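You operate a simulated robot arm through the tools that you are given. There is no shell and no other tool. Be economical: measure what you need, move in short steps, check, and stop when the job is done.

You are at the controls of a simulated two-armed robot. One attempt, no reset.

JOB
Pick up the white bottle that says "OIL" from the top of the bagging bench with one hand, pass it to the other hand and put it on the top of the scoops table. Fetch the gauge from the shelf of the bagging bench and set it in the purple tray. Stack the can that says "grease" from the top of the bagging bench on top of the can that says "soap". Take the yellow sign on the top of the bagging bench and put it away on the shelf under the check bench. Put the white tub marked "59" from the top of the bagging bench on the cream card and the white tub labelled "95" on the top of the level table. Turn the cold dial to -12 C. Fetch the blue logger and set it on the top of the check bench. Put the steel can labelled "TAP" from the top of the tubes table in the inside of the finished tray and the steel can labelled "soft" on the teal card. Put the bag labelled "26" from the top of the work table on top of the brown carton there and the bag labelled "27" on the top of the parts bench. Any order will do. Set down upright: white bottle, yellow sign, white tub, blue logger, steel can, bag.
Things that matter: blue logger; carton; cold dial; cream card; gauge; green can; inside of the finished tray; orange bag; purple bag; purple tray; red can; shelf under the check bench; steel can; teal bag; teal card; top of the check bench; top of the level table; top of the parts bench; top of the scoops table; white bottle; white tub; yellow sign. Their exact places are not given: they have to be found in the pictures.

The check looks at the end state, three seconds after you hand in, the way a careful person would. Anything else that was tipped, shoved, dropped, spilled or broken makes it a failure.

ROBOT AND FRAMES
Two 7-joint arms with two-finger parallel grippers on one trunk, on a base that drives. Base frame: it is fixed to the floor where the robot stands at the start and does not move with it; the origin is under the middle of the robot, x ahead of it, y to its left, z up; the surface under the hand at the start is at about z = 800. Units: mm, rad, N and s.
The left shoulder is at the start at [70, 177, 1145], the right one opposite. With the tool pointing down near the work surface each hand reaches from about 260 to 720 mm from the robot's upright axis, wherever it stands, measured 20 degrees to its own side. Places, roughly: blue logger [-4250, -1000, 750]; carton [-8750, -3750, 1000]; cold dial [1000, 2500, 700]; cream card [500, 750, 750]; gauge [500, 250, 250]; green can, red can [500, 0, 750]; inside of the finished tray (22x28 cm) [-5560, -5060, 860]; orange bag, purple bag, teal bag [-8750, -4250, 1000]; purple tray (21x37x6 cm) [900, -3000, 800]; shelf under the check bench [-2800, -4500, 300]; steel can [-5500, -2250, 750]; teal card [-5500, -1750, 750]; top of the check bench (52x20 cm) [-2920, -5280, 860]; top of the level table (58x15 cm) [-2600, -1160, 780]; top of the parts bench [-9700, -1200, 700]; top of the scoops table [-4300, -900, 600]; white bottle [500, 250, 750]; white tub [500, 1000, 750]; yellow sign [500, -250, 750]. Payload 3.43 kg a hand.
The TCP of each hand is the grasp point between the finger pads, 30 mm short of the fingertips. In the tool frame z runs along the fingers and y along their closing line. Largest opening 94 mm; finger width 28, thickness 10; the body of the gripper, 50 by 96 mm, starts 55 mm behind the TCP.
Orientation is told as [roll, pitch, yaw] about the base's x, y, z axes, in that order, counted from this pose: with the fingers straight down and closing along the base's y, the tool's x points along the base's -x, its y along +y and its z along -z.

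CONTROLS
- The arms move only by the tool move_arm. It takes "left_targets", "right_targets" or both (then of equal length, played together; a hand with none holds still); each is one flat list of numbers, 7 for each row, row after row: the turn, a rotation vector about the tool's x, y, z in units of 45 degrees (1.0 is 45 degrees), then the shift along the tool's x, y, z in units of 150 mm (1.0 is 150 mm), then the gripper command, from -1 (fully open) to 1 (shut), values between in proportion. In form: [ax, ay, az, x, y, z, hand, ax, ay, az, x, y, z, hand, ...]. A call has 1 to 10 rows; each row is the pose to reach, as a shift and turn from the pose commanded when the call began, along the tool's axes at that moment. A call with a number of a shift or a turn outside -1 to 1 is refused whole. Each row takes 0.2 s and may step no farther than 50 mm and 0.15 rad from the row before; otherwise, or with a gripper value out of range, the whole call is refused. Where a pose cannot be reached the arm comes as near as it can. A force on the tool above 40 N (or 10 N above the force at the start of the call, whichever is more), or a blocked arm, ends the call early, and 0.2 s more pass. Each finger travels about 153 mm/s and halts on what it meets, pressing with about 28 N; the grip force reading is that of the motor and also rises with nothing between the fingers. The clock runs only during rows and for 0.2 s after the last one: add rows that repeat a pose to give the fingers time. The reply holds the time, the measured pose of the TCP, the force on the tool along the base axes, the opening and the grip force, in the units named above and with some noise, with the torque about the TCP (base axes, N m) and any sound that the robot's microphone picked up.
- Cameras (640 x 400 px; columns grow to the right, rows downward): "scene" is now at [123.5, 22, 1443.6]; the picture's right is [0.28, -0.96, 0.00], its down [-0.73, -0.21, -0.65] and it looks along [0.62, 0.18, -0.76] (base axes); focal length 214 px, centre (320, 200). "left" rides on the left gripper at [76, -14, -103] in its tool frame; the picture's right is [0.18, 0.98, 0.00], its down [-0.75, 0.14, -0.64] and it looks along [-0.63, 0.12, 0.77] (tool axes); focal length 243 px, centre (320, 200). "right" rides on the right gripper at [76, 14, -103] in its tool frame; the picture's right is [-0.18, 0.98, 0.00], its down [-0.75, -0.14, -0.64] and it looks along [-0.63, -0.12, 0.77] (tool axes); focal length 243 px, centre (320, 200).
- capture(camera): a new picture of that camera. It takes no simulated time.
- slide_trunk(by): slides the trunk up (or, below 0, down) by that many mm; the arms and the scene camera ride with it, the base frame stays. It gives what a move gives, with no picture.
- roll_base(legs): drives the robot by 1 to 6 legs, each [ahead, turn to the left] in mm and rad, along the robot's own axes; the way and the turn of a leg run together, so that a leg with both is an arc; at most 1500 mm and 3.142 rad a leg. The arms and the cameras ride along, it lands a little off, and it stops where it bumps. It gives what a move gives.
- head_to(pan, tilt): turns the head with the scene camera to pan (to the left, within 1.501 rad either way) and tilt (down, from -0.506 to 1.204), counted from straight ahead of the robot. It gives what a move gives.
- point_at(camera, pixels): for up to 12 pixels [column, row] of the newest picture of that camera ("zoom" is the newest enlarged one), the place [x, y, z] in the base frame of the surface seen there, good to about 2 mm. It takes no simulated time.
- zoom(camera, box): a new picture of the part [left, top, right, bottom] of that camera's present view, enlarged. It takes no simulated time.
- close_job(): hands the job in; it is judged then, once.

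Go step by step. Measure first, check grasps and placings, and put right what went wrong. The budget is 378 turns and 352 pictures, counting those below and the enlarged ones. Unless the task says otherwise, let go and move clear before handing in, and close with one line.

The tools are called after "Call:" as a command line: name --argument value ..., lists and objects as JSON in quotes. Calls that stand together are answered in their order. move_arm: Moves the arms, as the interface text tells. Its arguments: {"type":"object","properties":{"left_targets":{"type":"array"},"right_targets":{"type":"array"}},"required":[]} The other tools are called the same way: slide_trunk (by) slides the trunk up or down; roll_base (legs) drives the base; head_to (pan, tilt) turns the head that bears the scene camera; capture (camera) takes a picture; point_at (camera, pixels) gives the place of the surface under pixels of a picture; zoom (camera, box) takes an enlarged picture of a part of a camera's view; close_job () hands the job in.

At the start:

```text
time: 0.0
left_tcp_pos: [411.4, 420.2, 1245.0]
left_orientation: [0.001, -0.001, 0.0]
left_force: [1.1, 0.5, 0.0]
left_wrist_torque: [-0.04, 0.01, 0.0]
left_width: 93.9
left_grasp_force: 0.1
right_tcp_pos: [572.8, -54.1, 1189.9]
right_orientation: [-0.001, -0.002, -0.001]
right_force: [-0.3, -0.1, 0.6]
right_wrist_torque: [0.0, 0.01, 0.01]
right_width: 93.8
right_grasp_force: 0.0
trunk travel left (down, up): [-725.0, 115.0]
robot x, y, heading: [-0.6, -2.3, 0.003]
head pan, tilt: [0.286, 0.864]
```

scene: 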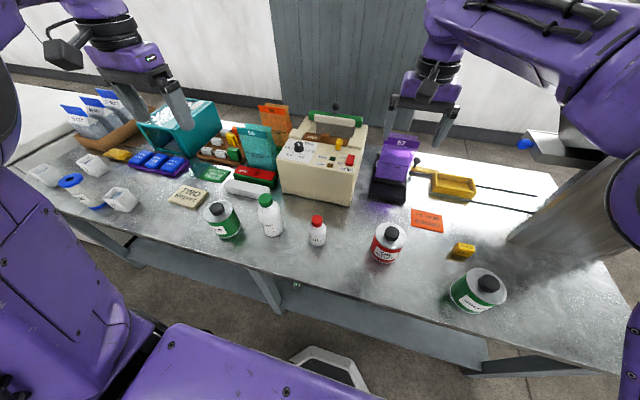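
right: 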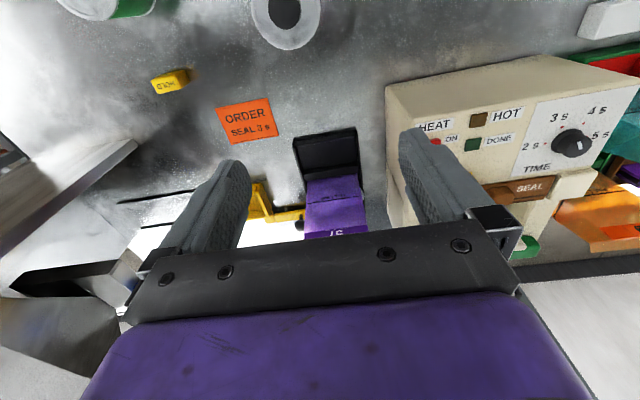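
left: 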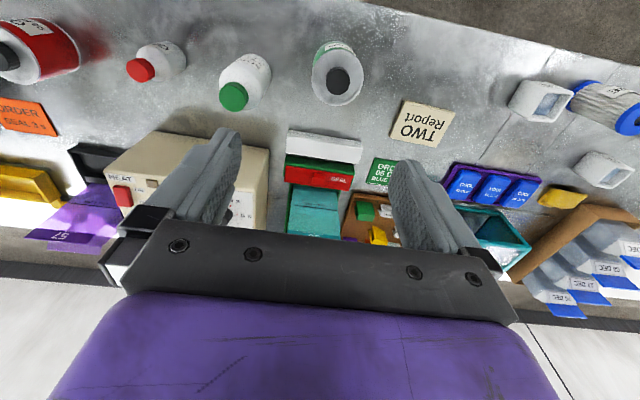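

The scene shows the bagging bench with cans, bottles, tubs and a yellow sign. I'll enlarge both halves to read the labels.

Call:
zoom --camera "scene" --box '[20, 80, 260, 250]'

Call:
zoom --camera "scene" --box '[190, 170, 530, 330]'

Call:
point_at --camera "scene" --pixels '[[265, 200], [318, 220], [218, 210], [391, 233], [487, 283], [462, 250], [189, 196], [45, 173], [93, 163], [123, 196], [350, 240], [290, 300]]'

```text
2.35 times, centred on (140, 165) of scene
```

zoom: 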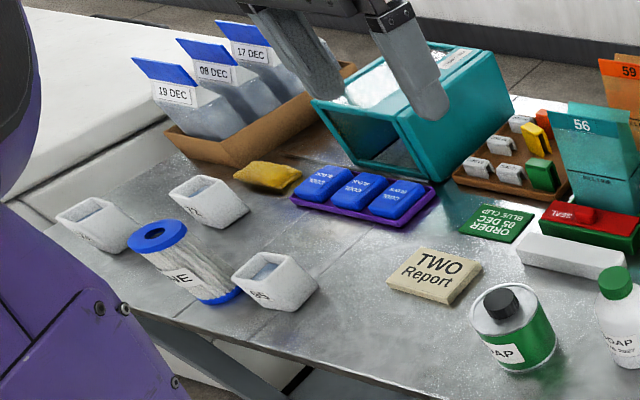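

```text
1.88 times, centred on (360, 250) of scene
```

zoom: 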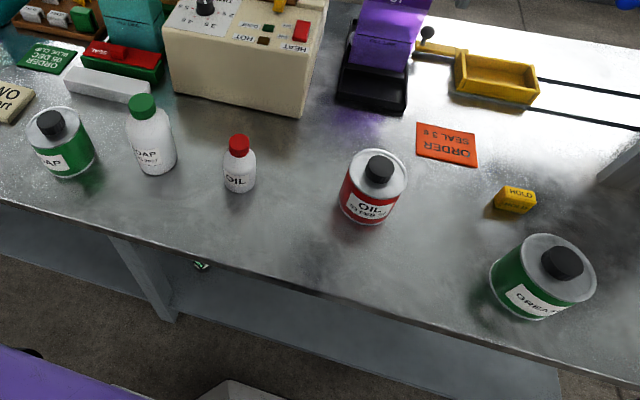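

```text
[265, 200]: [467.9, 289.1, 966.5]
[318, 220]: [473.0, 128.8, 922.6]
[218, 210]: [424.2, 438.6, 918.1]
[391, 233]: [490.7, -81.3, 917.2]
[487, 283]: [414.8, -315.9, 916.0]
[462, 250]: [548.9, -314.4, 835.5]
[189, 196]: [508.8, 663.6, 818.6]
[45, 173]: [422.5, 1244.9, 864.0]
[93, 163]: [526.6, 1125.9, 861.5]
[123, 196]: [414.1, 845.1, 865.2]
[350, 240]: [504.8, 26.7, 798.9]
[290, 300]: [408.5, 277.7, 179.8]
```

The red-capped bottle reads OIL, the left green can SOAP and the right green can GREASE. I'll read the tubs and find the bench edges.

Call:
zoom --camera "scene" --box '[25, 140, 145, 215]'

Call:
zoom --camera "scene" --box '[260, 250, 420, 350]'

Call:
point_at --camera "scene" --pixels '[[313, 222], [317, 240], [80, 190], [22, 165], [100, 228], [250, 265], [450, 330], [560, 365], [472, 252], [452, 254], [560, 160], [245, 186]]'

```text
5.33 times, centred on (85, 178) of scene
```

zoom: 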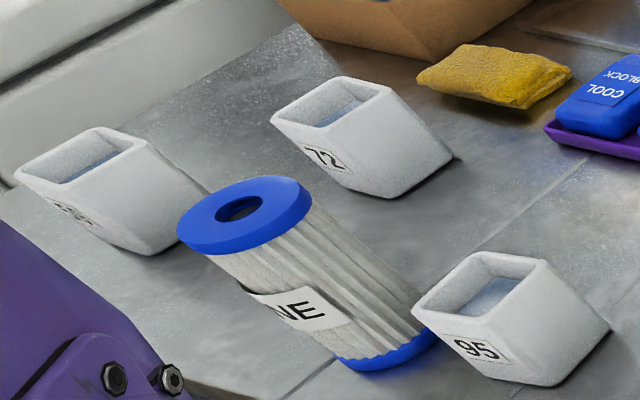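

```text
4.00 times, centred on (340, 300) of scene
```

zoom: 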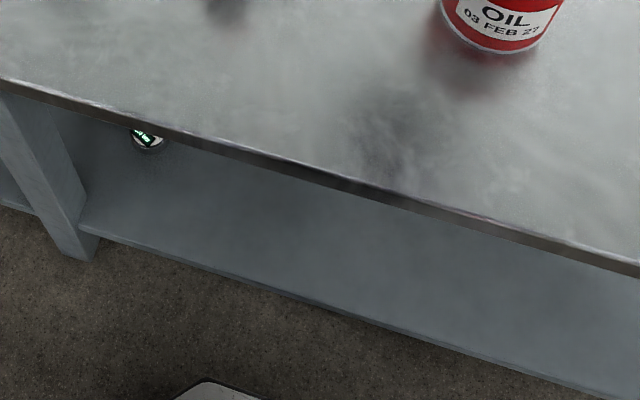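

```text
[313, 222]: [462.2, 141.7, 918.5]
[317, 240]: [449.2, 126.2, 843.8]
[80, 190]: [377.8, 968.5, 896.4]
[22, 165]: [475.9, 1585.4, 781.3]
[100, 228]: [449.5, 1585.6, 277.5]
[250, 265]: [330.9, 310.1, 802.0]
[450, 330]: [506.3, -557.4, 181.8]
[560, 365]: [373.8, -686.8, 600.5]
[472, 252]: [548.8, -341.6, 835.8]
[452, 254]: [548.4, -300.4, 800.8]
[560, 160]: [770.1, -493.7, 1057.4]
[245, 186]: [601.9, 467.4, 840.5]
```

The third tub's label is hidden; 72 and 95 are read. The gauge lies at about (297,284) on the shelf. I'll measure the cans by pixel.

Call:
zoom --camera "scene" --box '[440, 250, 520, 320]'

Call:
point_at --camera "zoom" --pixels '[[400, 270], [380, 150], [160, 170], [330, 160], [320, 300], [515, 320], [60, 260]]'

Call:
zoom --camera "scene" --box '[190, 185, 260, 250]'

Call:
point_at --camera "zoom" --pixels '[[245, 150], [190, 190], [330, 110], [260, 270]]'

```text
5.71 times, centred on (480, 285) of scene
```

zoom: 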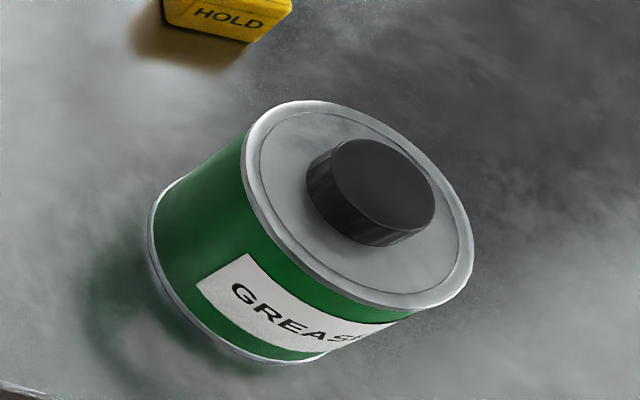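

```text
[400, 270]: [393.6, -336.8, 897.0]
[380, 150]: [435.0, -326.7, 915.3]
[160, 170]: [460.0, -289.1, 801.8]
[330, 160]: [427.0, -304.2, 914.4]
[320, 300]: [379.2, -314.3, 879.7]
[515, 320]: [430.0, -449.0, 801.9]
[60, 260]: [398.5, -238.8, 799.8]
```

```text
6.15 times, centred on (225, 218) of scene
```

zoom: 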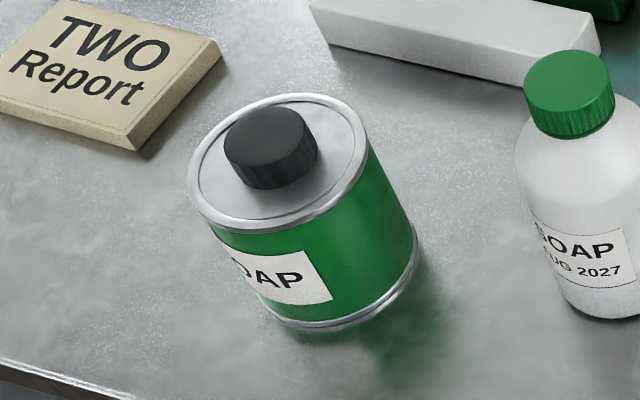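

```text
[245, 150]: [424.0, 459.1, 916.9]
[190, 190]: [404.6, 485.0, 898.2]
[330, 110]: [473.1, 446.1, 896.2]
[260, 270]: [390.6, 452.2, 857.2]
```

The grease can's rim is at z≈897 and its knob at 916, centred near (425,-318). I'm moving the right hand toward it.

Call:
move_arm --right_targets '[0, 0, 0, 0.167, -0.167, 0.133, -1, 0, 0, 0, 0.333, -0.333, 0.267, -1, 0, 0, 0, 0.5, -0.5, 0.4, -1, 0, 0, 0, 0.667, -0.667, 0.533, -1, 0, 0, 0, 0.833, -0.833, 0.667, -1, 0, 0, 0, 0.95, -1, 0.8, -1]'

Call:
move_arm --right_targets '[0, 0, 0, 0.0, -0.25, 0, -1, 0, 0, 0, 0.0, -0.5, 0, -1, 0, 0, 0, 0.0, -0.73, 0, -1]'

Call:
capture --camera "right"

```text
time: 1.4
left_tcp_pos: [411.4, 417.2, 1246.2]
left_orientation: [0.001, -0.002, 0.0]
left_force: [-0.2, 0.2, 0.2]
left_wrist_torque: [0.06, -0.01, 0.0]
left_width: 93.8
left_grasp_force: 0.0
right_tcp_pos: [429.2, -206.8, 1068.5]
right_orientation: [0.0, -0.001, 0.0]
right_force: [-0.6, 0.1, 0.6]
right_wrist_torque: [0.03, 0.01, -0.02]
right_width: 94.4
right_grasp_force: 0.1
trunk travel left (down, up): [-725.0, 115.0]
robot x, y, heading: [1.1, -4.3, 0.003]
head pan, tilt: [0.286, 0.864]
```

```text
time: 2.2
left_tcp_pos: [410.3, 417.5, 1246.0]
left_orientation: [0.001, 0.0, 0.001]
left_force: [0.3, 0.2, -0.6]
left_wrist_torque: [-0.02, -0.01, -0.03]
left_width: 94.1
left_grasp_force: 0.1
right_tcp_pos: [429.8, -315.6, 1070.5]
right_orientation: [0.0, 0.0, 0.0]
right_force: [0.6, 0.0, 0.1]
right_wrist_torque: [0.01, -0.01, -0.02]
right_width: 94.1
right_grasp_force: 0.0
trunk travel left (down, up): [-725.0, 115.0]
robot x, y, heading: [0.3, -0.7, 0.002]
head pan, tilt: [0.286, 0.864]
```

```text
342 pictures are left
```

right: 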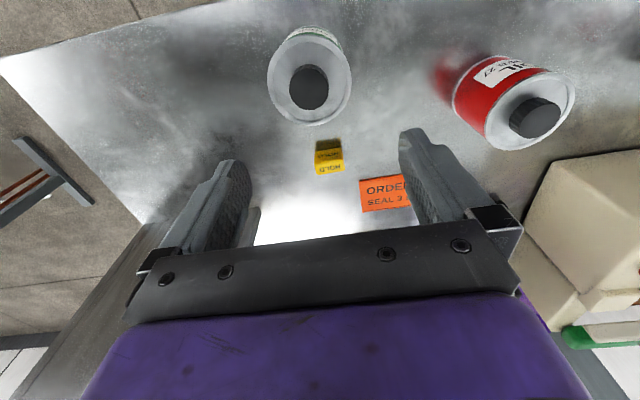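

The can is at (308,87). I'll measure its rim.

Call:
point_at --camera "right" --pixels '[[272, 82], [348, 82], [312, 122], [306, 50], [307, 88], [318, 150], [340, 148], [320, 168], [342, 168]]'

```text
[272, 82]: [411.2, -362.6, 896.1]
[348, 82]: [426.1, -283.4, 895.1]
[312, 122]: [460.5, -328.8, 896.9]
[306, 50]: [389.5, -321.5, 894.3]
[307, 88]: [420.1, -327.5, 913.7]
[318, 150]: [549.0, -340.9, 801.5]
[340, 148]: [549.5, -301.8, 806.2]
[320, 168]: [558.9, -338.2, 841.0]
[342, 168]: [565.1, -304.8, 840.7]
```

The rim centre is at (420.5,-323.4) with radius about 41. I'm aligning and going down in two steps.

Call:
move_arm --right_targets '[0, 0, 0, 0.062, -0.052, 0.0, -1, 0, 0, 0, 0.062, -0.052, 0.3, -1, 0, 0, 0, 0.062, -0.052, 0.6, -1, 0, 0, 0, 0.062, -0.052, 0.8, -1, 0, 0, 0, 0.062, -0.052, 0.8, -1]'

Call:
capture --camera "right"

```text
time: 3.4
left_tcp_pos: [409.9, 420.0, 1246.2]
left_orientation: [0.0, -0.001, 0.001]
left_force: [-0.9, 0.5, 0.0]
left_wrist_torque: [0.02, -0.01, -0.03]
left_width: 94.0
left_grasp_force: 0.0
right_tcp_pos: [418.9, -320.3, 950.4]
right_orientation: [0.0, -0.001, -0.001]
right_force: [-0.3, -0.2, 0.3]
right_wrist_torque: [0.0, -0.02, -0.01]
right_width: 94.1
right_grasp_force: 0.2
trunk travel left (down, up): [-725.0, 115.0]
robot x, y, heading: [-1.5, -1.6, -0.0]
head pan, tilt: [0.286, 0.864]
```

```text
341 pictures are left
```

right: 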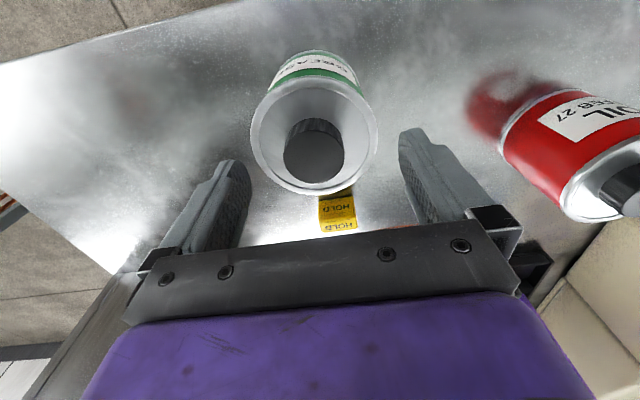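

The can is centred between the fingers. I'm going down to z≈868, closing, then lifting slightly.

Call:
move_arm --right_targets '[0, 0, 0, 0, 0, 0.25, -1, 0, 0, 0, 0, 0, 0.5, -1, 0, 0, 0, 0, 0, 0.55, -1, 0, 0, 0, 0, 0, 0.55, 1, 0, 0, 0, 0, 0, 0.55, 1, 0, 0, 0, 0, 0, 0.55, 1]'

Call:
move_arm --right_targets '[0, 0, 0, 0, 0, -0.2, 1, 0, 0, 0, 0, 0, -0.5, 1, 0, 0, 0, 0, 0, -0.8, 1, 0, 0, 0, 0, 0, -1, 1]'

Call:
capture --camera "right"

```text
time: 3.8
left_tcp_pos: [408.8, 420.9, 1245.4]
left_orientation: [-0.001, 0.0, -0.003]
left_force: [0.5, 0.0, 0.5]
left_wrist_torque: [-0.04, 0.05, -0.02]
left_width: 94.0
left_grasp_force: 0.1
right_tcp_pos: [421.3, -321.0, 923.7]
right_orientation: [-0.012, -0.005, 0.002]
right_force: [-6.9, 0.1, 21.5]
right_wrist_torque: [-1.0, 0.47, -0.36]
right_width: 93.9
right_grasp_force: 0.0
trunk travel left (down, up): [-725.0, 115.0]
robot x, y, heading: [-0.8, -0.4, 0.001]
head pan, tilt: [0.286, 0.864]
stopped in row 2 (right hand): the force on the tool passed its limit at 116 N (the readings are from after the stop); the commanded pose is now the measured one
```

```text
time: 4.8
left_tcp_pos: [411.8, 422.7, 1244.1]
left_orientation: [-0.005, 0.001, -0.001]
left_force: [0.5, 0.5, -1.6]
left_wrist_torque: [-0.02, 0.0, 0.04]
left_width: 93.9
left_grasp_force: 0.1
right_tcp_pos: [422.4, -318.7, 1074.6]
right_orientation: [-0.014, -0.004, 0.002]
right_force: [-0.1, 1.6, -4.9]
right_wrist_torque: [0.01, 0.0, 0.0]
right_width: 39.0
right_grasp_force: 27.6
trunk travel left (down, up): [-725.0, 115.0]
robot x, y, heading: [1.9, -3.1, -0.001]
head pan, tilt: [0.286, 0.864]
```

```text
340 pictures are left
```

right: 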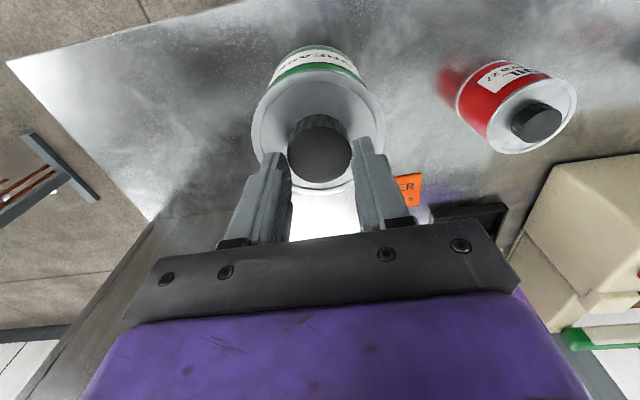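

The fingertips met the rim and the closing caught the knob instead: width 39, can held straight by its knob at (318,150). That grip suits stacking. I'll measure the soap can with the left camera while the can hangs.

Call:
capture --camera "left"

Call:
capture --camera "scene"

Call:
slide_trunk --by 100

```text
339 pictures are left
```

left: 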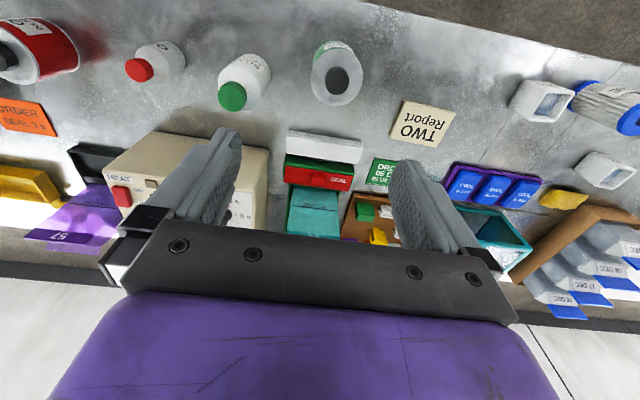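

```text
338 pictures are left
```

scene: 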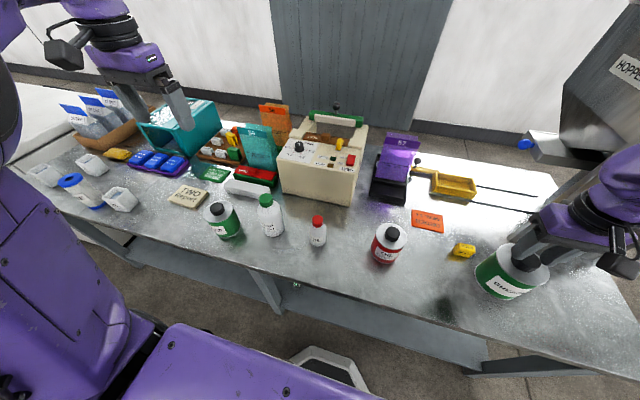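

```text
time: 6.2
left_tcp_pos: [411.6, 418.5, 1344.9]
left_orientation: [0.001, 0.002, -0.001]
left_force: [0.7, -0.5, 0.2]
left_wrist_torque: [-0.01, -0.04, 0.01]
left_width: 94.2
left_grasp_force: 0.1
right_tcp_pos: [421.0, -321.4, 1173.3]
right_orientation: [-0.011, -0.003, 0.001]
right_force: [1.0, -0.1, -4.4]
right_wrist_torque: [-0.02, 0.0, 0.01]
right_width: 39.3
right_grasp_force: 27.9
trunk travel left (down, up): [-825.0, 15.0]
robot x, y, heading: [-2.5, 1.4, -0.002]
head pan, tilt: [0.286, 0.864]
```

Call:
point_at --camera "left" --pixels '[[314, 75], [360, 75], [340, 103], [338, 82], [334, 55], [320, 95], [354, 95]]'

Call:
roll_base --legs '[[0, 0.5]]'

Call:
capture --camera "scene"

```text
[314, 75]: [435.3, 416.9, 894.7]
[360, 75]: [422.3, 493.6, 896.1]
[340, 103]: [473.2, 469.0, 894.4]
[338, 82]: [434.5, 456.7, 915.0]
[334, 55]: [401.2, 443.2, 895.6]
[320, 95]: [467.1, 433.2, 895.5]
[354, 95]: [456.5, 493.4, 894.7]
```

```text
time: 8.0
left_tcp_pos: [158.9, 564.2, 1345.3]
left_orientation: [0.001, 0.001, 0.498]
left_force: [0.6, 1.2, 0.8]
left_wrist_torque: [0.04, 0.04, -0.03]
left_width: 94.3
left_grasp_force: 0.1
right_tcp_pos: [523.9, -79.6, 1172.0]
right_orientation: [-0.012, -0.002, 0.502]
right_force: [0.8, 0.5, -4.8]
right_wrist_torque: [0.01, 0.01, -0.01]
right_width: 39.5
right_grasp_force: 27.6
trunk travel left (down, up): [-825.0, 15.0]
robot x, y, heading: [0.9, 1.1, 0.505]
head pan, tilt: [0.286, 0.864]
```

```text
337 pictures are left
```

scene: 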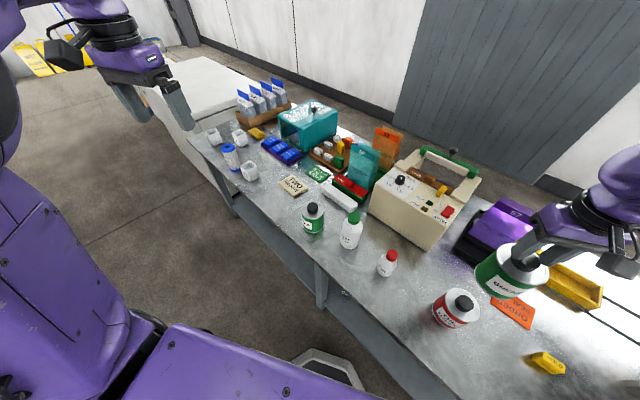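

No collisions; the can hangs straight at (508,270). I'll turn farther toward the soap can.

Call:
roll_base --legs '[[0, 0.8]]'

Call:
capture --camera "right"

Call:
capture --camera "scene"

```text
time: 10.4
left_tcp_pos: [-290.0, 509.4, 1346.1]
left_orientation: [0.001, 0.003, 1.296]
left_force: [0.0, 0.0, 1.1]
left_wrist_torque: [0.0, -0.02, -0.03]
left_width: 94.2
left_grasp_force: 0.1
right_tcp_pos: [425.0, 319.0, 1172.5]
right_orientation: [-0.012, -0.004, 1.298]
right_force: [-0.2, -0.1, -5.6]
right_wrist_torque: [0.02, 0.04, 0.02]
right_width: 39.2
right_grasp_force: 28.1
trunk travel left (down, up): [-825.0, 15.0]
robot x, y, heading: [2.2, 0.8, 1.297]
head pan, tilt: [0.286, 0.864]
```

```text
336 pictures are left
```

right: 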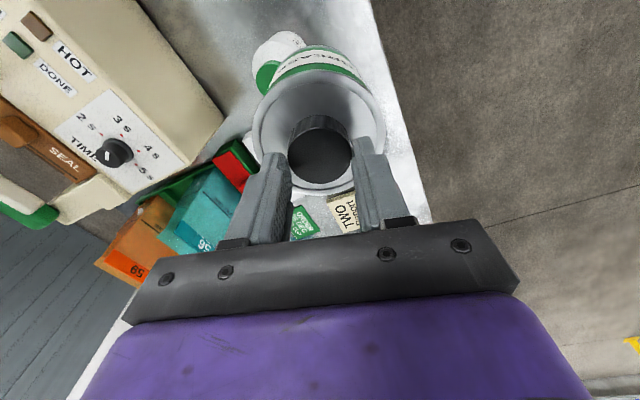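

```text
335 pictures are left
```

scene: 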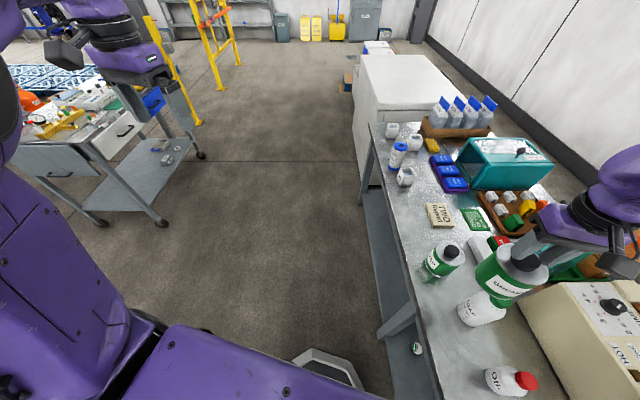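

The can is still level and the way to the soap can is clear. I'll measure the held can's rim against the TCP, then move over the soap can.

Call:
point_at --camera "right" --pixels '[[258, 120], [379, 120], [330, 185], [313, 80], [320, 150], [353, 181]]'

Call:
move_arm --right_targets '[0, 0, 0, -0.225, 0.045, 0, 1, 0, 0, 0, -0.45, 0.09, 0, 1, 0, 0, 0, -0.675, 0.133, 0, 1, 0, 0, 0, -0.903, 0.177, 0, 1, 0, 0, 0, -0.903, 0.177, 0, 1]'

Call:
capture --camera "right"

Call:
capture --camera "scene"

```text
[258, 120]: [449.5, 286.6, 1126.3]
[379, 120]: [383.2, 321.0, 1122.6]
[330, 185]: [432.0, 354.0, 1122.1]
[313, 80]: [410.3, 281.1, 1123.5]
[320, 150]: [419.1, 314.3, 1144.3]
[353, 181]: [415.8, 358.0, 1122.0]
```

```text
time: 11.7
left_tcp_pos: [-291.0, 509.0, 1346.4]
left_orientation: [0.001, 0.0, 1.294]
left_force: [0.0, 0.0, 0.6]
left_wrist_torque: [-0.02, 0.0, 0.02]
left_width: 94.1
left_grasp_force: 0.0
right_tcp_pos: [433.8, 455.8, 1172.2]
right_orientation: [-0.011, -0.003, 1.297]
right_force: [0.0, -0.6, -5.9]
right_wrist_torque: [0.01, 0.04, 0.03]
right_width: 39.0
right_grasp_force: 27.9
trunk travel left (down, up): [-825.0, 15.0]
robot x, y, heading: [-2.7, 1.6, 1.295]
head pan, tilt: [0.286, 0.864]
```

```text
334 pictures are left
```

right: 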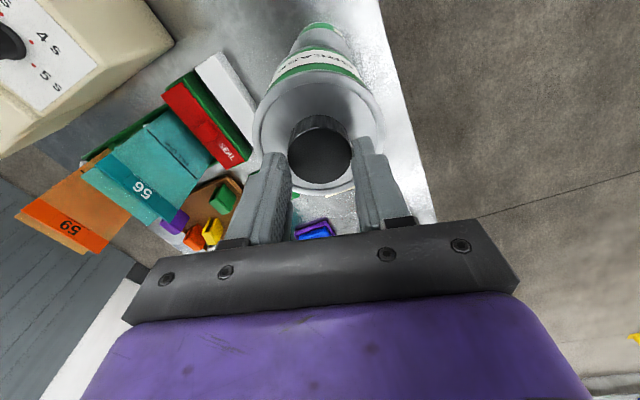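

```text
333 pictures are left
```

scene: 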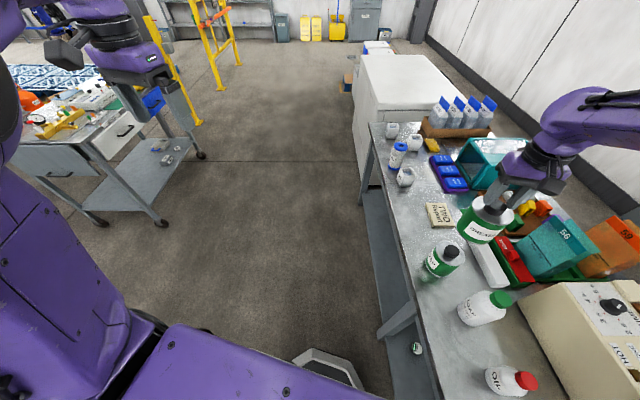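

The fingertips hold the knob only near its top (rim 50 below the TCP), so I'll move gently. I'll compare the two cans in one enlarged scene view.

Call:
zoom --camera "scene" --box '[410, 170, 530, 290]'

```text
3.33 times, centred on (470, 230) of scene
```

zoom: 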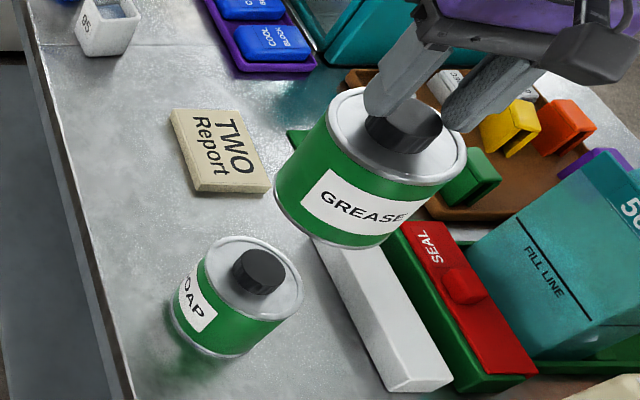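

Call:
point_at --camera "zoom" --pixels '[[210, 260], [299, 290], [245, 316], [252, 240], [283, 255], [257, 270], [333, 110], [462, 160], [380, 178], [440, 188], [348, 95], [350, 150]]'

```text
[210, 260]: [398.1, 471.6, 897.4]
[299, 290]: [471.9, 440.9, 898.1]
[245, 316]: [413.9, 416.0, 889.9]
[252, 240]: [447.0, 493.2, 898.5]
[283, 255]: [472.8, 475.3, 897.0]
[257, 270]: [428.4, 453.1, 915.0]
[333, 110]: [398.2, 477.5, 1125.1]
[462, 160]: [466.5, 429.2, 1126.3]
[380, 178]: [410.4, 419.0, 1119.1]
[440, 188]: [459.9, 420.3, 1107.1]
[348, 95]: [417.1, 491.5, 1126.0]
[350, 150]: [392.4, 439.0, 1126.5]
```

The held can is about 3 mm off in x and y. I'm correcting that and going down 100 mm of the roughly 110 needed.

Call:
move_arm --right_targets '[0, 0, 0, -0.026, -0.015, 0.0, 1, 0, 0, 0, -0.026, -0.015, 0.167, 1, 0, 0, 0, -0.026, -0.015, 0.333, 1, 0, 0, 0, -0.026, -0.015, 0.5, 1, 0, 0, 0, -0.026, -0.015, 0.6, 1, 0, 0, 0, -0.026, -0.015, 0.667, 1, 0, 0, 0, -0.026, -0.015, 0.667, 1]'

Call:
zoom --camera "scene" --box '[400, 200, 520, 290]'

```text
time: 13.2
left_tcp_pos: [-291.3, 510.3, 1344.7]
left_orientation: [0.0, 0.002, 1.295]
left_force: [-0.3, 0.9, -0.7]
left_wrist_torque: [-0.01, -0.01, 0.0]
left_width: 93.9
left_grasp_force: 0.1
right_tcp_pos: [439.6, 460.6, 1073.1]
right_orientation: [-0.011, -0.005, 1.299]
right_force: [0.1, 0.2, -4.6]
right_wrist_torque: [0.0, 0.01, -0.01]
right_width: 39.2
right_grasp_force: 28.1
trunk travel left (down, up): [-825.0, 15.0]
robot x, y, heading: [1.2, -3.4, 1.296]
head pan, tilt: [0.286, 0.864]
```

```text
4.44 times, centred on (460, 245) of scene
```

zoom: 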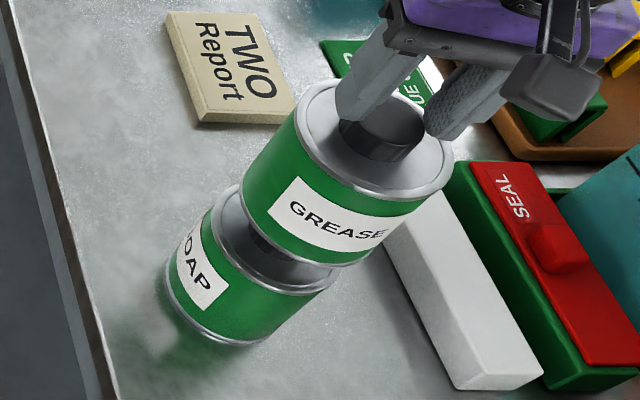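

Alignment looks right. I'll lower 8 mm and watch the force.

Call:
move_arm --right_targets '[0, 0, 0, 0, 0, 0.02, 1, 0, 0, 0, 0, 0, 0.04, 1, 0, 0, 0, 0, 0, 0.053, 1, 0, 0, 0, 0, 0, 0.053, 1]'

Call:
zoom --camera "scene" --box '[400, 200, 520, 290]'

```text
time: 14.2
left_tcp_pos: [-291.5, 509.8, 1344.8]
left_orientation: [0.002, 0.001, 1.294]
left_force: [0.7, 0.5, -0.5]
left_wrist_torque: [0.01, -0.04, 0.0]
left_width: 93.7
left_grasp_force: 0.1
right_tcp_pos: [438.7, 460.0, 1065.2]
right_orientation: [-0.011, -0.005, 1.3]
right_force: [0.0, -0.1, -6.5]
right_wrist_torque: [0.02, 0.0, -0.01]
right_width: 39.3
right_grasp_force: 27.4
trunk travel left (down, up): [-825.0, 15.0]
robot x, y, heading: [0.7, -1.2, 1.299]
head pan, tilt: [0.286, 0.864]
```

```text
4.44 times, centred on (460, 245) of scene
```

zoom: 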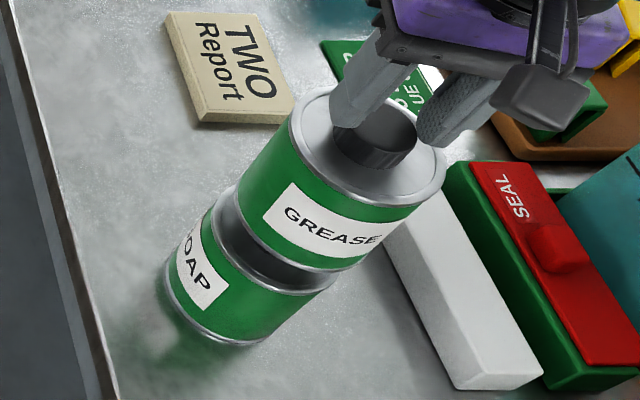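

Call:
move_arm --right_targets '[0, 0, 0, 0, 0, 0.01, 1, 0, 0, 0, 0, 0, 0.02, 1, 0, 0, 0, 0, 0, 0.02, 1]'

Call:
move_arm --right_targets '[0, 0, 0, 0, 0, 0.01, 1, 0, 0, 0, 0, 0, 0.01, 1]'

```text
time: 15.1
left_tcp_pos: [-292.9, 509.9, 1345.4]
left_orientation: [0.001, 0.001, 1.294]
left_force: [-0.5, -0.1, 0.0]
left_wrist_torque: [0.01, -0.01, 0.0]
left_width: 93.9
left_grasp_force: 0.0
right_tcp_pos: [438.3, 459.9, 1061.5]
right_orientation: [-0.011, -0.004, 1.297]
right_force: [1.4, -0.3, -4.7]
right_wrist_torque: [0.0, 0.01, -0.02]
right_width: 39.5
right_grasp_force: 28.5
trunk travel left (down, up): [-825.0, 15.0]
robot x, y, heading: [-0.3, -2.2, 1.297]
head pan, tilt: [0.286, 0.864]
```

```text
time: 15.7
left_tcp_pos: [-291.5, 511.7, 1346.2]
left_orientation: [0.003, 0.0, 1.295]
left_force: [0.0, -1.0, -0.5]
left_wrist_torque: [-0.01, 0.0, 0.02]
left_width: 94.0
left_grasp_force: 0.1
right_tcp_pos: [438.6, 460.1, 1059.8]
right_orientation: [-0.01, -0.002, 1.298]
right_force: [0.1, -1.0, -4.9]
right_wrist_torque: [0.04, 0.01, 0.05]
right_width: 39.1
right_grasp_force: 28.4
trunk travel left (down, up): [-825.0, 15.0]
robot x, y, heading: [1.3, -1.2, 1.297]
head pan, tilt: [0.286, 0.864]
```

Call:
zoom --camera "scene" --box '[400, 200, 520, 290]'

Call:
point_at --camera "zoom" --pixels '[[300, 130], [436, 160], [260, 225], [300, 265], [240, 225], [250, 260], [215, 225]]'

```text
4.44 times, centred on (460, 245) of scene
```

zoom: 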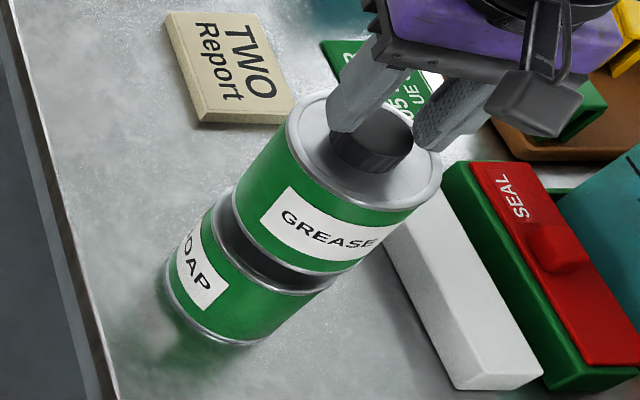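

```text
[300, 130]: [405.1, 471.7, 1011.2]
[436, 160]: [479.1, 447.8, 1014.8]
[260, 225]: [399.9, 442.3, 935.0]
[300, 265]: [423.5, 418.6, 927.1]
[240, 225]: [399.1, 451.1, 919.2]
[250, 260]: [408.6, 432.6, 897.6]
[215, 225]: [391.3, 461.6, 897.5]
```

Call:
move_arm --right_targets '[0, 0, 0, 0, 0, 0.01, 1, 0, 0, 0, 0, 0, 0.01, 1]'

Call:
move_arm --right_targets '[0, 0, 0, 0, 0, 0.01, 1, 0, 0, 0, 0, 0, 0.01, 1]'

```text
time: 16.2
left_tcp_pos: [-292.1, 507.8, 1345.6]
left_orientation: [0.0, 0.003, 1.296]
left_force: [-0.6, 0.0, 0.1]
left_wrist_torque: [0.02, 0.0, 0.01]
left_width: 94.0
left_grasp_force: 0.0
right_tcp_pos: [439.9, 460.2, 1058.7]
right_orientation: [-0.011, -0.005, 1.3]
right_force: [1.2, 0.2, -0.7]
right_wrist_torque: [0.03, 0.01, 0.0]
right_width: 39.2
right_grasp_force: 27.9
trunk travel left (down, up): [-825.0, 15.0]
robot x, y, heading: [-3.1, -3.4, 1.298]
head pan, tilt: [0.286, 0.864]
```

```text
time: 16.9
left_tcp_pos: [-292.6, 507.6, 1346.3]
left_orientation: [0.0, -0.001, 1.293]
left_force: [-0.4, 0.1, 0.0]
left_wrist_torque: [0.0, -0.03, 0.01]
left_width: 93.9
left_grasp_force: 0.0
right_tcp_pos: [438.7, 460.4, 1059.4]
right_orientation: [-0.011, -0.007, 1.298]
right_force: [3.5, 1.9, 11.5]
right_wrist_torque: [0.17, -0.12, -0.01]
right_width: 39.2
right_grasp_force: 28.1
trunk travel left (down, up): [-825.0, 15.0]
robot x, y, heading: [3.3, -5.3, 1.292]
head pan, tilt: [0.286, 0.864]
```

Force rose to +11 N, so the can is seated. I'll open slowly in place, then lift straight up after a check.

Call:
move_arm --right_targets '[0, 0, 0, 0, 0, -0.005, 0.2, 0, 0, 0, 0, 0, -0.005, 0.1, 0, 0, 0, 0, 0, -0.005, 0.0, 0, 0, 0, 0, 0, -0.005, -0.15, 0, 0, 0, 0, 0, -0.005, -0.3, 0, 0, 0, 0, 0, -0.005, -0.3]'

Call:
zoom --camera "scene" --box '[400, 200, 520, 290]'

```text
time: 18.2
left_tcp_pos: [-292.1, 508.4, 1344.6]
left_orientation: [0.0, 0.003, 1.295]
left_force: [-0.7, 0.4, -0.4]
left_wrist_torque: [0.03, 0.02, -0.02]
left_width: 93.9
left_grasp_force: 0.0
right_tcp_pos: [438.6, 460.0, 1059.0]
right_orientation: [-0.01, -0.003, 1.298]
right_force: [0.2, -0.2, -0.3]
right_wrist_torque: [-0.01, -0.01, -0.01]
right_width: 61.2
right_grasp_force: 0.1
trunk travel left (down, up): [-825.0, 15.0]
robot x, y, heading: [-0.8, 0.5, 1.299]
head pan, tilt: [0.286, 0.864]
```

```text
4.44 times, centred on (460, 245) of scene
```

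zoom: 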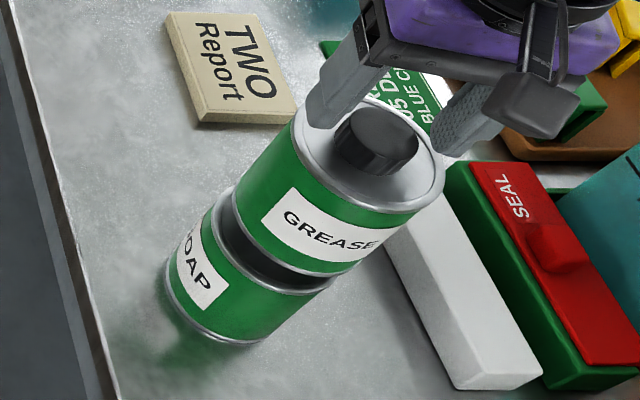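

The stack stands free. I'll lift clear and check how far the cart on the left is before driving.

Call:
move_arm --right_targets '[0, 0, 0, 0, 0, -0.2, -0.3, 0, 0, 0, 0, 0, -0.5, -0.3, 0, 0, 0, 0, 0, -0.8, -1, 0, 0, 0, 0, 0, -1, -1]'

Call:
capture --camera "scene"

Call:
point_at --camera "scene" --pixels '[[165, 225], [203, 158], [190, 110], [350, 90], [360, 180], [395, 128], [410, 178], [417, 345], [400, 300]]'

```text
time: 19.2
left_tcp_pos: [-291.6, 508.2, 1344.6]
left_orientation: [0.001, 0.003, 1.293]
left_force: [-0.9, -0.3, -0.8]
left_wrist_torque: [0.02, -0.03, 0.02]
left_width: 94.0
left_grasp_force: 0.1
right_tcp_pos: [436.7, 460.0, 1209.3]
right_orientation: [-0.011, -0.002, 1.299]
right_force: [-0.2, 0.1, -0.3]
right_wrist_torque: [-0.01, 0.01, 0.01]
right_width: 93.9
right_grasp_force: 0.0
trunk travel left (down, up): [-825.0, 15.0]
robot x, y, heading: [-1.6, -0.1, 1.294]
head pan, tilt: [0.286, 0.864]
```

```text
327 pictures are left
```

scene: 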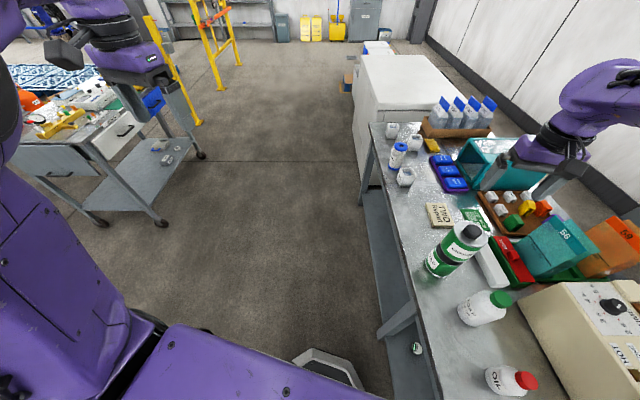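

```text
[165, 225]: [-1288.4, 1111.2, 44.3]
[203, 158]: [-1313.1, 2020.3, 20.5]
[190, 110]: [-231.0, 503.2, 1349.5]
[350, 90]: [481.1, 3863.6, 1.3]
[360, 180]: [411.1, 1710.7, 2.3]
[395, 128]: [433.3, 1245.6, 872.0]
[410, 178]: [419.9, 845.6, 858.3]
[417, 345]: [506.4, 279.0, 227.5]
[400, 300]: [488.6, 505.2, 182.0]
```

The aisle is clear (cart at x≈-1290). I'm driving along the bench to the tubs.

Call:
roll_base --legs '[[0, 0.27], [850, 0], [0, -0.5]]'

Call:
head_to --pan -0.3 --tilt 0.75

Call:
capture --camera "scene"

```text
time: 26.1
left_tcp_pos: [-167.0, 1413.7, 1344.9]
left_orientation: [-0.002, 0.001, 1.066]
left_force: [0.2, 0.6, 0.1]
left_wrist_torque: [-0.01, 0.0, -0.01]
left_width: 93.9
left_grasp_force: 0.0
right_tcp_pos: [531.3, 1200.4, 1207.7]
right_orientation: [-0.012, -0.004, 1.069]
right_force: [0.2, 0.8, -0.3]
right_wrist_torque: [-0.01, 0.0, -0.01]
right_width: 93.9
right_grasp_force: 0.2
trunk travel left (down, up): [-825.0, 15.0]
robot x, y, heading: [2.2, 852.1, 1.07]
head pan, tilt: [0.286, 0.864]
```

```text
time: 27.1
left_tcp_pos: [-169.0, 1412.5, 1344.7]
left_orientation: [-0.001, 0.0, 1.066]
left_force: [0.6, 0.6, 0.1]
left_wrist_torque: [0.01, -0.05, 0.02]
left_width: 94.0
left_grasp_force: 0.1
right_tcp_pos: [531.8, 1199.4, 1209.0]
right_orientation: [-0.011, -0.004, 1.071]
right_force: [0.2, -0.3, 0.0]
right_wrist_torque: [-0.01, -0.01, -0.02]
right_width: 94.1
right_grasp_force: 0.1
trunk travel left (down, up): [-825.0, 15.0]
robot x, y, heading: [-2.5, 853.2, 1.069]
head pan, tilt: [-0.3, 0.75]
```

```text
326 pictures are left
```

scene: 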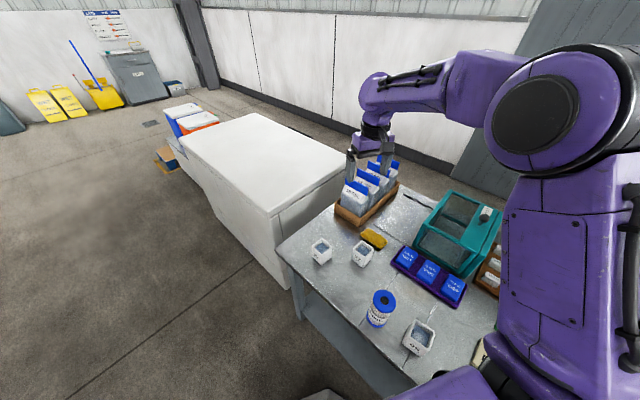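

Call:
zoom --camera "scene" --box '[290, 220, 450, 370]'

Call:
zoom --camera "scene" --box '[180, 100, 360, 290]'

```text
2.67 times, centred on (370, 295) of scene
```

zoom: 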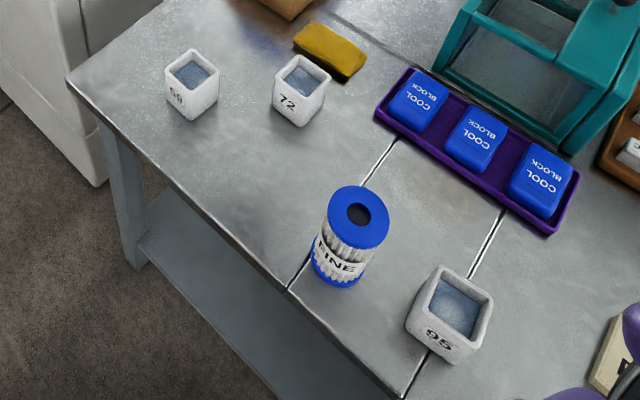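

```text
2.11 times, centred on (270, 195) of scene
```

zoom: 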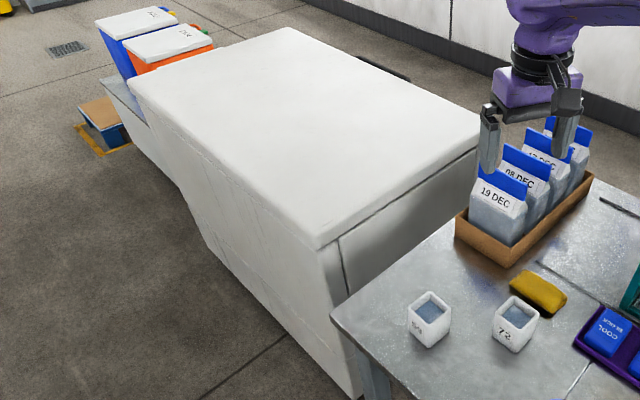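

Call:
zoom --camera "scene" --box '[300, 230, 350, 270]'

Call:
point_at --camera "zoom" --pixels '[[170, 110], [260, 60], [385, 180], [300, 230], [265, 150], [190, 250], [350, 250]]'

```text
10.00 times, centred on (325, 250) of scene
```

zoom: 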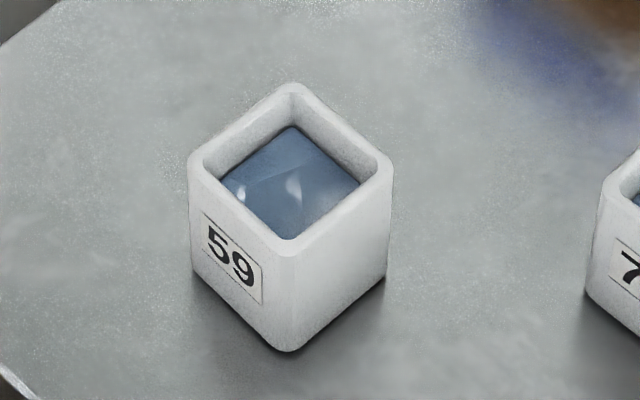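

```text
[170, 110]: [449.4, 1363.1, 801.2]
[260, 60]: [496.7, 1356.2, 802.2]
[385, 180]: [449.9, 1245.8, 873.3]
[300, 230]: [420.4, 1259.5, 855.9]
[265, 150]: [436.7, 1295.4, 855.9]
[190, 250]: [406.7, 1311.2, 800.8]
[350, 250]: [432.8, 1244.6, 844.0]
```

Tub 59 is the far one; it holds liquid, so it must stay level. I'll measure its rim corners and tub 95's.

Call:
point_at --camera "zoom" --pixels '[[292, 92], [198, 165], [290, 250], [384, 168], [240, 125], [335, 120], [240, 210], [340, 210], [290, 345], [196, 270], [384, 270]]'

Call:
zoom --camera "scene" --box '[390, 310, 450, 370]'

```text
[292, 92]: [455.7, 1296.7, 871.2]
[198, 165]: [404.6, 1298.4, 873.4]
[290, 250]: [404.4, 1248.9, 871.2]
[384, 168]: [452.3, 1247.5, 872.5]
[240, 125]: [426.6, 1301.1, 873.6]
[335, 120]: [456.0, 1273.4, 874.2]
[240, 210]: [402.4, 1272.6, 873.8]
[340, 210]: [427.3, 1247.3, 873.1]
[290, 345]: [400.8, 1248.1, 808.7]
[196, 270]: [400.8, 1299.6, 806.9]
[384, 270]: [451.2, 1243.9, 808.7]
```

```text
6.67 times, centred on (420, 340) of scene
```

zoom: 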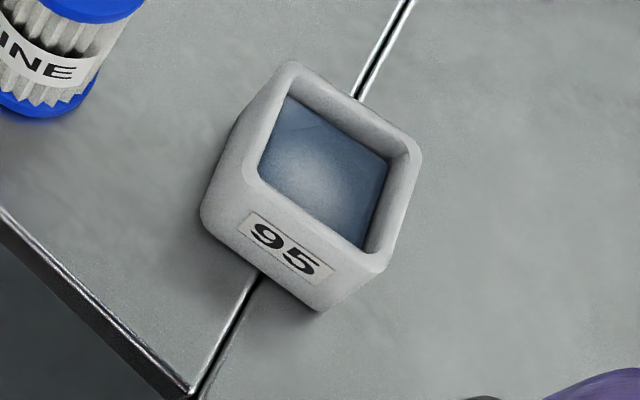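

Tub 59 is 56 mm square at (429,1273.5), rim z 874, aligned with the base axes. I'm bringing the right hand over it with yaw 1.571.

Call:
move_arm --right_targets '[0, 0, -0.16, -0.026, 0.21, 0.15, -1, 0, 0, -0.32, -0.052, 0.42, 0.3, -1, 0, 0, -0.48, -0.078, 0.63, 0.45, -1, 0, 0, -0.637, -0.103, 0.839, 0.6, -1, 0, 0, -0.637, -0.103, 0.839, 0.6, -1]'

Call:
capture --camera "right"

Call:
point_at --camera "zoom" --pixels '[[290, 70], [415, 160], [380, 262], [255, 185], [350, 115], [400, 210], [310, 225], [265, 125]]'

```text
time: 28.3
left_tcp_pos: [-167.5, 1412.9, 1345.8]
left_orientation: [0.0, 0.0, 1.068]
left_force: [0.1, 0.5, -0.1]
left_wrist_torque: [0.01, 0.03, -0.03]
left_width: 94.2
left_grasp_force: 0.0
right_tcp_pos: [428.1, 1271.7, 1117.4]
right_orientation: [-0.01, 0.001, 1.571]
right_force: [-0.1, 0.2, -0.1]
right_wrist_torque: [-0.02, -0.02, 0.0]
right_width: 93.9
right_grasp_force: 0.0
trunk travel left (down, up): [-825.0, 15.0]
robot x, y, heading: [2.3, 849.5, 1.066]
head pan, tilt: [-0.3, 0.75]
```

```text
321 pictures are left
```

right: 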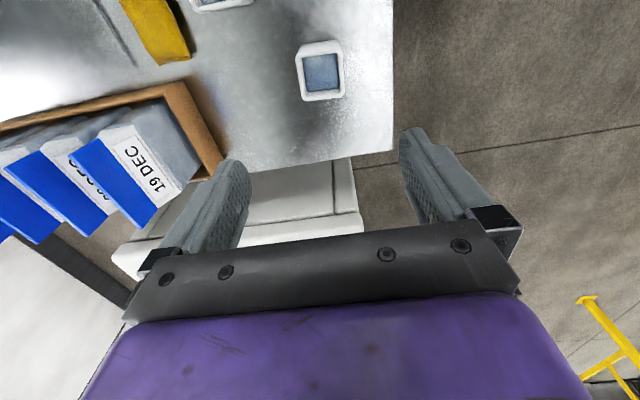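

```text
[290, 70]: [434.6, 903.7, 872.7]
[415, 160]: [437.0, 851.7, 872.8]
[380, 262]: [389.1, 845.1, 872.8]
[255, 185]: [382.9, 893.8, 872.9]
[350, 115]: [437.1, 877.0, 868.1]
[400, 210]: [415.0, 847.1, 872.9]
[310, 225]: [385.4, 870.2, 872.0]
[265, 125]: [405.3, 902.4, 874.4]
```

Call:
point_at --camera "right" --pixels '[[180, 88], [218, 160], [200, 178], [155, 222], [302, 45], [341, 45], [341, 94], [306, 97], [70, 155]]'

Call:
capture --camera "scene"

```text
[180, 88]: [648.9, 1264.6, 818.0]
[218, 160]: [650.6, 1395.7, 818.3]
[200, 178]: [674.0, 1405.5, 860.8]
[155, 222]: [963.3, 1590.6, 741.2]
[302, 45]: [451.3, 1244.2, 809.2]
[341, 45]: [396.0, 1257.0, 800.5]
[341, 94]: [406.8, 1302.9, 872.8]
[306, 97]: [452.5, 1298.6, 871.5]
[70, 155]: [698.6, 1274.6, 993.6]
```

```text
320 pictures are left
```

scene: 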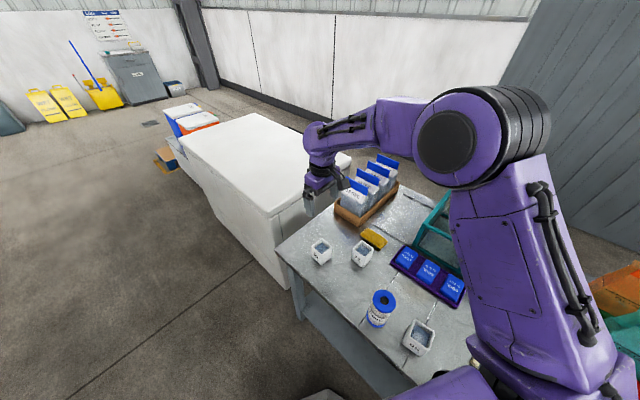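

The way down is free. I'm lowering in two calls and gripping at z≈845.

Call:
move_arm --right_targets '[0, 0, 0, -0.01, 0, 0.3, -1, 0, 0, 0, -0.01, 0, 0.6, -1, 0, 0, 0, -0.01, 0, 0.9, -1, 0, 0, 0, -0.01, 0, 1, -1]'

Call:
capture --camera "right"

```text
time: 29.3
left_tcp_pos: [-167.5, 1414.1, 1344.7]
left_orientation: [-0.001, 0.001, 1.065]
left_force: [0.1, -0.4, -0.6]
left_wrist_torque: [0.03, 0.0, -0.03]
left_width: 94.0
left_grasp_force: 0.0
right_tcp_pos: [432.2, 1276.0, 967.4]
right_orientation: [-0.013, 0.003, 1.569]
right_force: [0.0, -1.2, 1.3]
right_wrist_torque: [0.0, 0.0, 0.01]
right_width: 94.1
right_grasp_force: 0.0
trunk travel left (down, up): [-825.0, 15.0]
robot x, y, heading: [-1.0, 846.2, 1.064]
head pan, tilt: [-0.3, 0.75]
```

```text
319 pictures are left
```

right: 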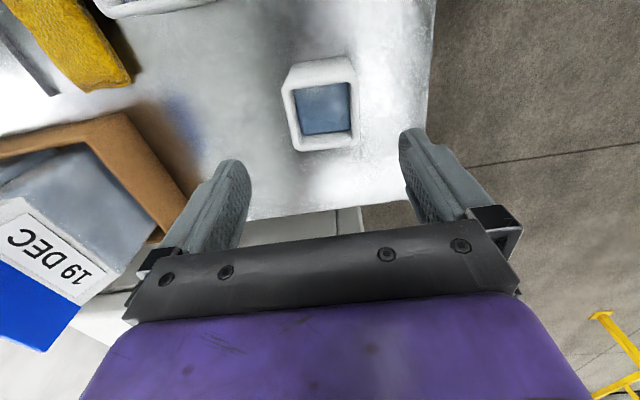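

Call:
point_at --camera "right" --pixels '[[292, 142], [355, 142], [290, 85], [350, 62], [300, 148], [322, 62], [357, 100], [285, 100]]'

```text
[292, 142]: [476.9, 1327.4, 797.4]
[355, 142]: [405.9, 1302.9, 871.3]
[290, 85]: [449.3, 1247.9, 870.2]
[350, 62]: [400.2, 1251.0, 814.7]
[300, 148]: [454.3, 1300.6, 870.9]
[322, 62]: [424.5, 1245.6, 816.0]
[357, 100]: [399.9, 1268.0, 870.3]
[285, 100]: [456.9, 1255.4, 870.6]
```

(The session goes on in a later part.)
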